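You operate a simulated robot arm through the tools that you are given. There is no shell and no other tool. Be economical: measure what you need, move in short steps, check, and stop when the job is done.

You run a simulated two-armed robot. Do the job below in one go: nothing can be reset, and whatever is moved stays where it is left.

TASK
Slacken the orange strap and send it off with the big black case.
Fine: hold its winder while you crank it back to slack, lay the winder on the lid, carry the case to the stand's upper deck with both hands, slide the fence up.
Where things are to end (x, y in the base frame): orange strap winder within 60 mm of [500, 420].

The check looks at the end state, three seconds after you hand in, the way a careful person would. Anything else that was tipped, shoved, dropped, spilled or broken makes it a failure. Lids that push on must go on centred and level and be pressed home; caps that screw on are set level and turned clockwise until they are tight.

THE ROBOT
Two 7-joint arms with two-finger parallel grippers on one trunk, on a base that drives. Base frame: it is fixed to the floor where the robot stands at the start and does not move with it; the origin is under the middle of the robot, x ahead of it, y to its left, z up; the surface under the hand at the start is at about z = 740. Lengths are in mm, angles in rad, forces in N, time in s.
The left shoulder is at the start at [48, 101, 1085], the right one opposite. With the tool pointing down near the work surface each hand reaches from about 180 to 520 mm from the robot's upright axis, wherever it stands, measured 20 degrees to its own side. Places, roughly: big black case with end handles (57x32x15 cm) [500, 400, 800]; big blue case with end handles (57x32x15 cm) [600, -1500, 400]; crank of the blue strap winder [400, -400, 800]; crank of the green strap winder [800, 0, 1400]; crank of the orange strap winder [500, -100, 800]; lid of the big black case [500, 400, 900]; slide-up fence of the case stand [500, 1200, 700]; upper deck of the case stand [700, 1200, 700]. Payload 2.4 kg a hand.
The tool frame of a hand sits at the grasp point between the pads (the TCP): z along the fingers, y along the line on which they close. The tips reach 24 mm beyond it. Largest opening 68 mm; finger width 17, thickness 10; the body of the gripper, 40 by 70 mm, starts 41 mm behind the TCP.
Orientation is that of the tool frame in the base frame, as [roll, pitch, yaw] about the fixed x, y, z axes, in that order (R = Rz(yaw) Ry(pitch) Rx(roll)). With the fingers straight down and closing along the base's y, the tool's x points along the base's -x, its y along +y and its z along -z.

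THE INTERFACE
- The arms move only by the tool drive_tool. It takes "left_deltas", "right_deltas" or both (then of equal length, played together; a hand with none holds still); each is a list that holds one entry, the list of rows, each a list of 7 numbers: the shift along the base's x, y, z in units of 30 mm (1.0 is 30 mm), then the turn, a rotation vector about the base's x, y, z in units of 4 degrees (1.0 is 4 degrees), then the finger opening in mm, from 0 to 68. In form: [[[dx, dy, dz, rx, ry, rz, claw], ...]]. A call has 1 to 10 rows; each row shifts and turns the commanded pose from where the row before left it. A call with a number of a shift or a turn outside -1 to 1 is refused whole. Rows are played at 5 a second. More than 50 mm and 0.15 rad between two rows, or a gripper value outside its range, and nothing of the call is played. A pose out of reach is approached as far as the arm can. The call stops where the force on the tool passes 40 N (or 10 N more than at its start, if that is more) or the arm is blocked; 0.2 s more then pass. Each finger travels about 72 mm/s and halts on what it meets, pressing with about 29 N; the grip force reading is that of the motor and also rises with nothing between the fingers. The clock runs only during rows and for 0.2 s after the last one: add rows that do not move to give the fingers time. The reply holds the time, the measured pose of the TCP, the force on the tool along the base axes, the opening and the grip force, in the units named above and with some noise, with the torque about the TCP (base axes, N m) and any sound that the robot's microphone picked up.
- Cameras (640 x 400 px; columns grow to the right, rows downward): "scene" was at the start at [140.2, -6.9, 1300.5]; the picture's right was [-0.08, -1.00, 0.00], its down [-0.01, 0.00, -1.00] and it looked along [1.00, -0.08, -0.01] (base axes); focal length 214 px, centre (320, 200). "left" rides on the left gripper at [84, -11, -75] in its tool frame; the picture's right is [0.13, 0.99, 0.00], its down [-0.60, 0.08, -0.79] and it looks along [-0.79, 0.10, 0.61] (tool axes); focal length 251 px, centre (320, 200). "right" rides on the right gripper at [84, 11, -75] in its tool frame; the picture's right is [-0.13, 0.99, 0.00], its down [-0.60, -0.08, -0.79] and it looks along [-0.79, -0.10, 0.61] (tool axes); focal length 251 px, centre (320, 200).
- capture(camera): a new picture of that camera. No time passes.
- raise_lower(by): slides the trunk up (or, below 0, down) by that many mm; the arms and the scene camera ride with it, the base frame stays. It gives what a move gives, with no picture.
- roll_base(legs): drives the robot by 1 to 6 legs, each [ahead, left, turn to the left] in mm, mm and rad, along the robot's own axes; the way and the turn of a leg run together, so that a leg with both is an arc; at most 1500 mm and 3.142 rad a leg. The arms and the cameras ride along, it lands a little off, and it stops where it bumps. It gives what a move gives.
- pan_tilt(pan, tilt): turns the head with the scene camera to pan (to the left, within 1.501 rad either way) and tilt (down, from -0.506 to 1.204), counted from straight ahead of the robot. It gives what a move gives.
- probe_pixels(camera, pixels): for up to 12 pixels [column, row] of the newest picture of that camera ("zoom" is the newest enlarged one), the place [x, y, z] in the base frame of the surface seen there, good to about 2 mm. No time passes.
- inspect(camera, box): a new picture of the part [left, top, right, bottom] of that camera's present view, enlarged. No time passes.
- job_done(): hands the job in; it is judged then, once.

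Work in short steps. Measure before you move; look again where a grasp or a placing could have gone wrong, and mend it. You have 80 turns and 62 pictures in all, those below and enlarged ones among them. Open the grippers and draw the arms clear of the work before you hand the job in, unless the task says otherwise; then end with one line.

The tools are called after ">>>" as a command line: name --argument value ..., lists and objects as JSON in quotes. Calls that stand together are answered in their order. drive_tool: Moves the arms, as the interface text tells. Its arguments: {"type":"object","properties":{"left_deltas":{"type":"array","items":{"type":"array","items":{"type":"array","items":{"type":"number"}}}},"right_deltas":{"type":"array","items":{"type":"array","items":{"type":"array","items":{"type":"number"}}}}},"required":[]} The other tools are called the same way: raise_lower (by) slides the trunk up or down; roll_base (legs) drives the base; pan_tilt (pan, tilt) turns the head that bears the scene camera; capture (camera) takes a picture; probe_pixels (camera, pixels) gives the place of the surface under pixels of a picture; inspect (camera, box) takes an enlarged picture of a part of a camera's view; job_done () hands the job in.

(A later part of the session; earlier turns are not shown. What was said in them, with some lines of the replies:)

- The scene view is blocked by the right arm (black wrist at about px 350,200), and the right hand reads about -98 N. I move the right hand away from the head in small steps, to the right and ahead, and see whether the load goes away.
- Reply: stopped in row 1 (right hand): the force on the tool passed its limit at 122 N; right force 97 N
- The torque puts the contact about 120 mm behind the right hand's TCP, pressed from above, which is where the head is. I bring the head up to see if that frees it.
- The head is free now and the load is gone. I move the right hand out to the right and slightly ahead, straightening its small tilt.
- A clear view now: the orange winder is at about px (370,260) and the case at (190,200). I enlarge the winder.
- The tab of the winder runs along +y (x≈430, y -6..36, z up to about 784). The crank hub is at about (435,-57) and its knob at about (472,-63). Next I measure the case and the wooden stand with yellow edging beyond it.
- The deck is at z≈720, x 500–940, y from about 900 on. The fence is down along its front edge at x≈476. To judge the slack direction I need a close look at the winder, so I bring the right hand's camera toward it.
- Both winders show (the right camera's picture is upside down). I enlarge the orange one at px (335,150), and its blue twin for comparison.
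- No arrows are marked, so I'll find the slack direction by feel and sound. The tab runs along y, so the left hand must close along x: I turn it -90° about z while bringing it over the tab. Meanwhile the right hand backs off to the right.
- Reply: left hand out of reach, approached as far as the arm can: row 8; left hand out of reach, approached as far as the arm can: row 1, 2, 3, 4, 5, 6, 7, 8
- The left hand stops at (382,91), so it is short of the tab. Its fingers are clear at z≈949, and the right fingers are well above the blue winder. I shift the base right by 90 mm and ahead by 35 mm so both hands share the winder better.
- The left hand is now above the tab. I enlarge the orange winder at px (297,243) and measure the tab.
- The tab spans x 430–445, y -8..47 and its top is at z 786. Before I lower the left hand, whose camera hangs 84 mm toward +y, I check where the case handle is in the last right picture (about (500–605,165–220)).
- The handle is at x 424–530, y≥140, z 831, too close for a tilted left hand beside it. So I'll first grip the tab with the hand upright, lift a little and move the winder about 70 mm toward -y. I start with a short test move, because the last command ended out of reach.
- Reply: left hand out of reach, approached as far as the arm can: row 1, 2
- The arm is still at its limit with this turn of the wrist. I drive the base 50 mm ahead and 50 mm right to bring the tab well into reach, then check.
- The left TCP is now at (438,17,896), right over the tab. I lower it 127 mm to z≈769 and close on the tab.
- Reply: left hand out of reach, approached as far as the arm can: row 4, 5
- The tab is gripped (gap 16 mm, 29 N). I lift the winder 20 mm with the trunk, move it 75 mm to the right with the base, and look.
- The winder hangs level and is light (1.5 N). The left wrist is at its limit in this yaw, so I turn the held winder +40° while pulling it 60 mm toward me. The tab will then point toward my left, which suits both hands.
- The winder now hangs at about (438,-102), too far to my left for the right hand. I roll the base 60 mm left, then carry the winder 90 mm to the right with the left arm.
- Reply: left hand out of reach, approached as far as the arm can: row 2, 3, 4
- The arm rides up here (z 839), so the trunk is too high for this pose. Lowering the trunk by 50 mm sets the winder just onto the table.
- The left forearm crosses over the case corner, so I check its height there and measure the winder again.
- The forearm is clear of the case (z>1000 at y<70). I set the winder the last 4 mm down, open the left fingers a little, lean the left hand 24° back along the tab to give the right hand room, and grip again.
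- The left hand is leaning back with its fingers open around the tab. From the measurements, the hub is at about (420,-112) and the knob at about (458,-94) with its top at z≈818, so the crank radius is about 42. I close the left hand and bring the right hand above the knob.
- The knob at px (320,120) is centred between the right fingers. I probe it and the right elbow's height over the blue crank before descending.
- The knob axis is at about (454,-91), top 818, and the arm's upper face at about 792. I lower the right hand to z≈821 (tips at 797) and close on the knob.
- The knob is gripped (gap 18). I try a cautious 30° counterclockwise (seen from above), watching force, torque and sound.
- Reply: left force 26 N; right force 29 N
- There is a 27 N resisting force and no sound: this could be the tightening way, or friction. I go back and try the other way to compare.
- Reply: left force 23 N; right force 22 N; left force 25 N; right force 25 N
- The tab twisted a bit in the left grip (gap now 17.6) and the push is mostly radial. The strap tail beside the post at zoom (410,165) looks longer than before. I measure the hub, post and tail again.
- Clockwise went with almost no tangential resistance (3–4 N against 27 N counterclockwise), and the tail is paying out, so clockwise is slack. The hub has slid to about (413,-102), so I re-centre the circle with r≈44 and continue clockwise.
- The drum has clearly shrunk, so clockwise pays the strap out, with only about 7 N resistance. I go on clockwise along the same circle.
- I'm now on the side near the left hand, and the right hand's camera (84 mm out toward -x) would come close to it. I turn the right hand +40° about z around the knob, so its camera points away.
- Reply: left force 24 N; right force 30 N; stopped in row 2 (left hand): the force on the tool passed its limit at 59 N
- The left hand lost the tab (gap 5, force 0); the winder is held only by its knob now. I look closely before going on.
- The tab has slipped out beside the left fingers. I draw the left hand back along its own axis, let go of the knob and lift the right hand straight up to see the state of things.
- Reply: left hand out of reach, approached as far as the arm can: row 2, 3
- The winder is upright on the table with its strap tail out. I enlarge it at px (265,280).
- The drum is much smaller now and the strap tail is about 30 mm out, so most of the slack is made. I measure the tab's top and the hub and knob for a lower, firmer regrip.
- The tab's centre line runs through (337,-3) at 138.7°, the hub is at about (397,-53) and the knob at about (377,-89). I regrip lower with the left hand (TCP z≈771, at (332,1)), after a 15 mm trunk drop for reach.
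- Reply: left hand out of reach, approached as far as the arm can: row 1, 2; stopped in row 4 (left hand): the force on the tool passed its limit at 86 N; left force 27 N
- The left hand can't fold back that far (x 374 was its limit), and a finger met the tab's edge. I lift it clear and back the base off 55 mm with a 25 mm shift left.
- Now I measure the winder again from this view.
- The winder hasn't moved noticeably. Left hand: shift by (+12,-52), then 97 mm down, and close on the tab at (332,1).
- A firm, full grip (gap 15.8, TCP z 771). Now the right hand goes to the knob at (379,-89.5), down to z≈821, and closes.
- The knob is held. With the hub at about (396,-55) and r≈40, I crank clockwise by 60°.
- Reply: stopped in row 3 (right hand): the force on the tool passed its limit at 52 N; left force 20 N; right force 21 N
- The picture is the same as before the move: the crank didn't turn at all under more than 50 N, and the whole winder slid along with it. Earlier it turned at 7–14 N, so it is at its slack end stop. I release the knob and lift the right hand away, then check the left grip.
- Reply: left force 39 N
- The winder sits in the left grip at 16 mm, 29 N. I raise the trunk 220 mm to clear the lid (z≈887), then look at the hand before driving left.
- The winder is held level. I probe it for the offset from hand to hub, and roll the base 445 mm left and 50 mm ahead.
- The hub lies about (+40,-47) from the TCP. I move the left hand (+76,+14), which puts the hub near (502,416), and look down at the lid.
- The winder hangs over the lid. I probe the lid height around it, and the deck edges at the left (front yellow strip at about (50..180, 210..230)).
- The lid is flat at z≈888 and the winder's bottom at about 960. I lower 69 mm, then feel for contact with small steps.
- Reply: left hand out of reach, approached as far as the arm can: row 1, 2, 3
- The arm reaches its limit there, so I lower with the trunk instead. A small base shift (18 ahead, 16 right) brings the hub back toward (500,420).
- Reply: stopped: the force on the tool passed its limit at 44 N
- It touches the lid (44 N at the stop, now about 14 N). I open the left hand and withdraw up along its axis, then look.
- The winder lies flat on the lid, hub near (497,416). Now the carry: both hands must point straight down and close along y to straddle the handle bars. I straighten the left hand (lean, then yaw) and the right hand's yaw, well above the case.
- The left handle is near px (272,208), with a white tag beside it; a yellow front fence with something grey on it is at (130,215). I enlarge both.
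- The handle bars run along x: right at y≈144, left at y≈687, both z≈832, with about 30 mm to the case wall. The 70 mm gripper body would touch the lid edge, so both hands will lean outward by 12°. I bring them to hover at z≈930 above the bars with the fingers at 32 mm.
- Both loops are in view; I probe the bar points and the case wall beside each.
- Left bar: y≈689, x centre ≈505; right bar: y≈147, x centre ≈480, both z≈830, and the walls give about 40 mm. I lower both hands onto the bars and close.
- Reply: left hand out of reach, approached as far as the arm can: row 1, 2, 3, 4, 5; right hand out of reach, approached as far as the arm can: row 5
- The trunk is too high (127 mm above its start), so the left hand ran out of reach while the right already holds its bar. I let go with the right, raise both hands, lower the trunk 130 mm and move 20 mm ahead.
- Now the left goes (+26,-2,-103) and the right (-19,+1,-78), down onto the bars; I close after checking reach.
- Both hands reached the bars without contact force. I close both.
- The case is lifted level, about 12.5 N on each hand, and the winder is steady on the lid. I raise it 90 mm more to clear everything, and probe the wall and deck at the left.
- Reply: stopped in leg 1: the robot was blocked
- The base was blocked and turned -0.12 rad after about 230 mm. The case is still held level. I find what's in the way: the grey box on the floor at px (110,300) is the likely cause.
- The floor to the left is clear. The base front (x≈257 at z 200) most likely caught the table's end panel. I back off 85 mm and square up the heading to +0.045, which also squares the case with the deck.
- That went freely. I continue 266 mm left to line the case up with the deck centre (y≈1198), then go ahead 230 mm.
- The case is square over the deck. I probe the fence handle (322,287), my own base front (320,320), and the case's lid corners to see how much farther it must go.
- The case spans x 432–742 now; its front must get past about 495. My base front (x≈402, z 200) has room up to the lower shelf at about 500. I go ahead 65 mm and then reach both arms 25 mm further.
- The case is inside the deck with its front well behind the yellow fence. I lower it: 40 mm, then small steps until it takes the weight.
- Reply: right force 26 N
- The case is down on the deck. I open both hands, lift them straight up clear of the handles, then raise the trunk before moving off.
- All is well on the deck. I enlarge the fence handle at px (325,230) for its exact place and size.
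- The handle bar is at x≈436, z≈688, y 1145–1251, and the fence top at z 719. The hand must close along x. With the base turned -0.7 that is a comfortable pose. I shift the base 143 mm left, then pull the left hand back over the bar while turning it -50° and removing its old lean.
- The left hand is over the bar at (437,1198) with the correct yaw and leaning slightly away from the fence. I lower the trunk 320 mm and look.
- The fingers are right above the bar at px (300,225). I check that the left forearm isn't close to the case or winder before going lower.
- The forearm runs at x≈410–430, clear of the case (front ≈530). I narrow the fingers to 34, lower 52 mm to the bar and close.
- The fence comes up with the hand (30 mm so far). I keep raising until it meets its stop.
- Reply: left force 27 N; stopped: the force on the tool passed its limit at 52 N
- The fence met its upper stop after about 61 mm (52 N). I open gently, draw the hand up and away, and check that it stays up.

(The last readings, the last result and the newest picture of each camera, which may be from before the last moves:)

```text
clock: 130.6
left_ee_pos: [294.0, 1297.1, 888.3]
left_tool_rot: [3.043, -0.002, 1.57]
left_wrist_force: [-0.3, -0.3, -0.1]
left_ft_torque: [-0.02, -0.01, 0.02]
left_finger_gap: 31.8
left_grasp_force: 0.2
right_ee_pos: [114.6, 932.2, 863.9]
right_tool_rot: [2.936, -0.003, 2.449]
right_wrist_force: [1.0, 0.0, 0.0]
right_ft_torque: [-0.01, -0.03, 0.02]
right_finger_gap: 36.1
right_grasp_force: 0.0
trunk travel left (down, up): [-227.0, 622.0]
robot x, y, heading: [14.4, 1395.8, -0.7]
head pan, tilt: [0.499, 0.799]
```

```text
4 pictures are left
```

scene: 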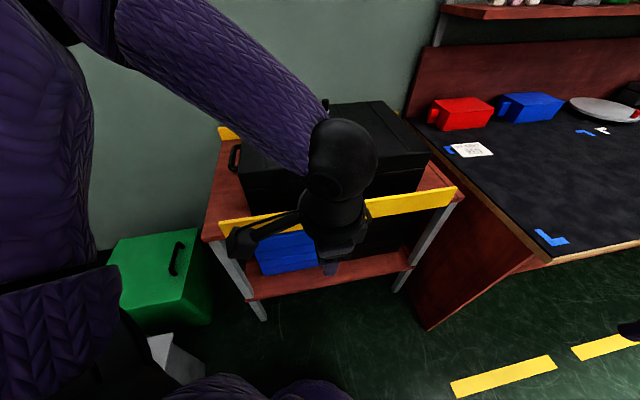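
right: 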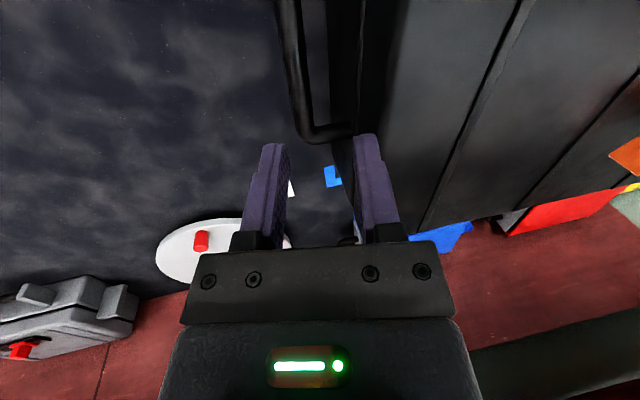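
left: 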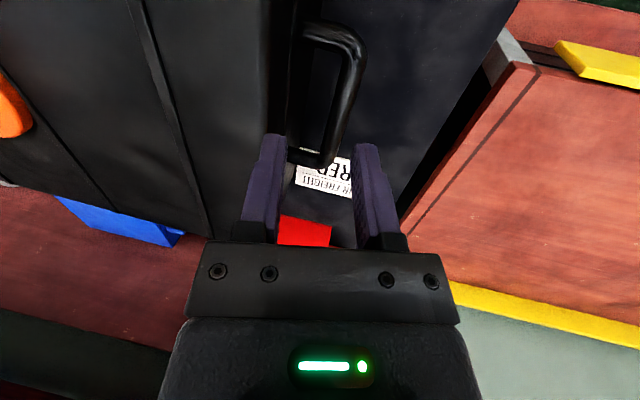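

I check the fence height and move the left hand out of the view.

>>> probe_pixels --camera "scene" --pixels '[[410, 203], [440, 196], [410, 215], [250, 222], [280, 218], [245, 165]]'

>>> roll_base --legs '[[0, -250, 0.65]]'

>>> pan_tilt --pan -0.1 --tilt 0.7

>>> capture --camera "scene"

```text
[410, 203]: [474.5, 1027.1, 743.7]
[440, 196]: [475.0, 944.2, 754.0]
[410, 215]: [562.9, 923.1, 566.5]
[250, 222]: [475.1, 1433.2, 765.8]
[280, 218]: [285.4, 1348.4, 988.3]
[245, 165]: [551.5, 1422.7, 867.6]
```

```text
clock: 132.8
left_ee_pos: [205.9, 1255.9, 887.7]
left_tool_rot: [3.04, -0.003, 2.215]
left_wrist_force: [-0.9, -0.5, 0.0]
left_ft_torque: [-0.02, 0.01, -0.02]
left_finger_gap: 32.1
left_grasp_force: 0.0
right_ee_pos: [281.0, 856.0, 865.1]
right_tool_rot: [2.937, 0.0, 3.092]
right_wrist_force: [0.2, -0.9, -0.4]
right_ft_torque: [0.0, 0.0, 0.04]
right_finger_gap: 36.0
right_grasp_force: 0.0
trunk travel left (down, up): [-227.0, 622.0]
robot x, y, heading: [-77.8, 1164.2, -0.052]
head pan, tilt: [0.499, 0.799]
```

```text
clock: 133.8
left_ee_pos: [206.1, 1255.2, 887.5]
left_tool_rot: [3.041, -0.005, 2.215]
left_wrist_force: [-0.5, -0.6, 0.4]
left_ft_torque: [0.0, 0.02, 0.03]
left_finger_gap: 31.9
left_grasp_force: 0.1
right_ee_pos: [282.6, 857.4, 863.5]
right_tool_rot: [2.935, -0.002, 3.092]
right_wrist_force: [0.0, -0.3, 0.1]
right_ft_torque: [0.01, -0.02, -0.01]
right_finger_gap: 36.1
right_grasp_force: 0.1
trunk travel left (down, up): [-227.0, 622.0]
robot x, y, heading: [-81.0, 1160.1, -0.052]
head pan, tilt: [-0.099, 0.7]
```

```text
3 pictures are left
```

scene: 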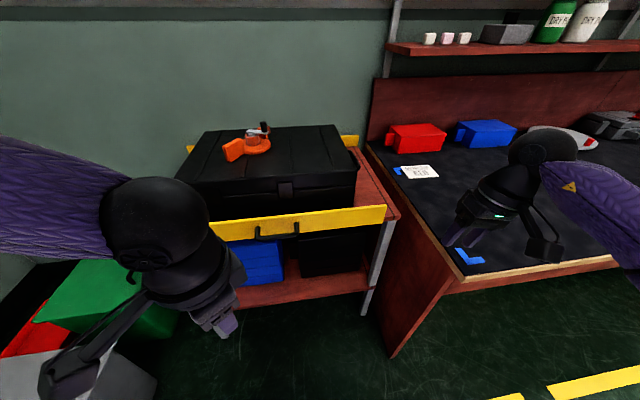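

The fence stays up (yellow at z 744–766, above the 720 deck), and the case stands on the deck with the winder on its lid. One last zoom on the winder.

>>> inspect --camera "scene" --box '[200, 105, 320, 180]'

```text
5.33 times, centred on (260, 142) of scene
```

zoom: 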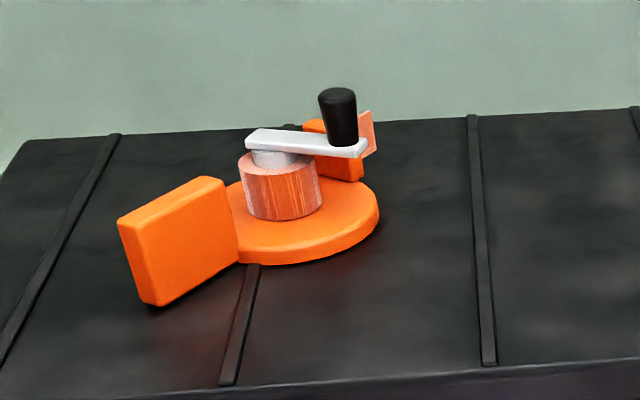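

The winder lies flat on the lid with its drum run down and the strap tail out. Both hands are open and clear, so I hand in.

>>> job_done

```text
The job is handed in.
```

The orange strap is cranked back to its slack stop, and its winder lies flat on the big black case's lid. The case stands on the stand's upper deck with the fence slid up. The winder is not near [500, 420] in the base frame: I set it on the lid at about (497, 416) before the carry, and it travelled with the case to the deck. I took [500, 420] as the spot on the lid, because a winder left there could not go off with the case.
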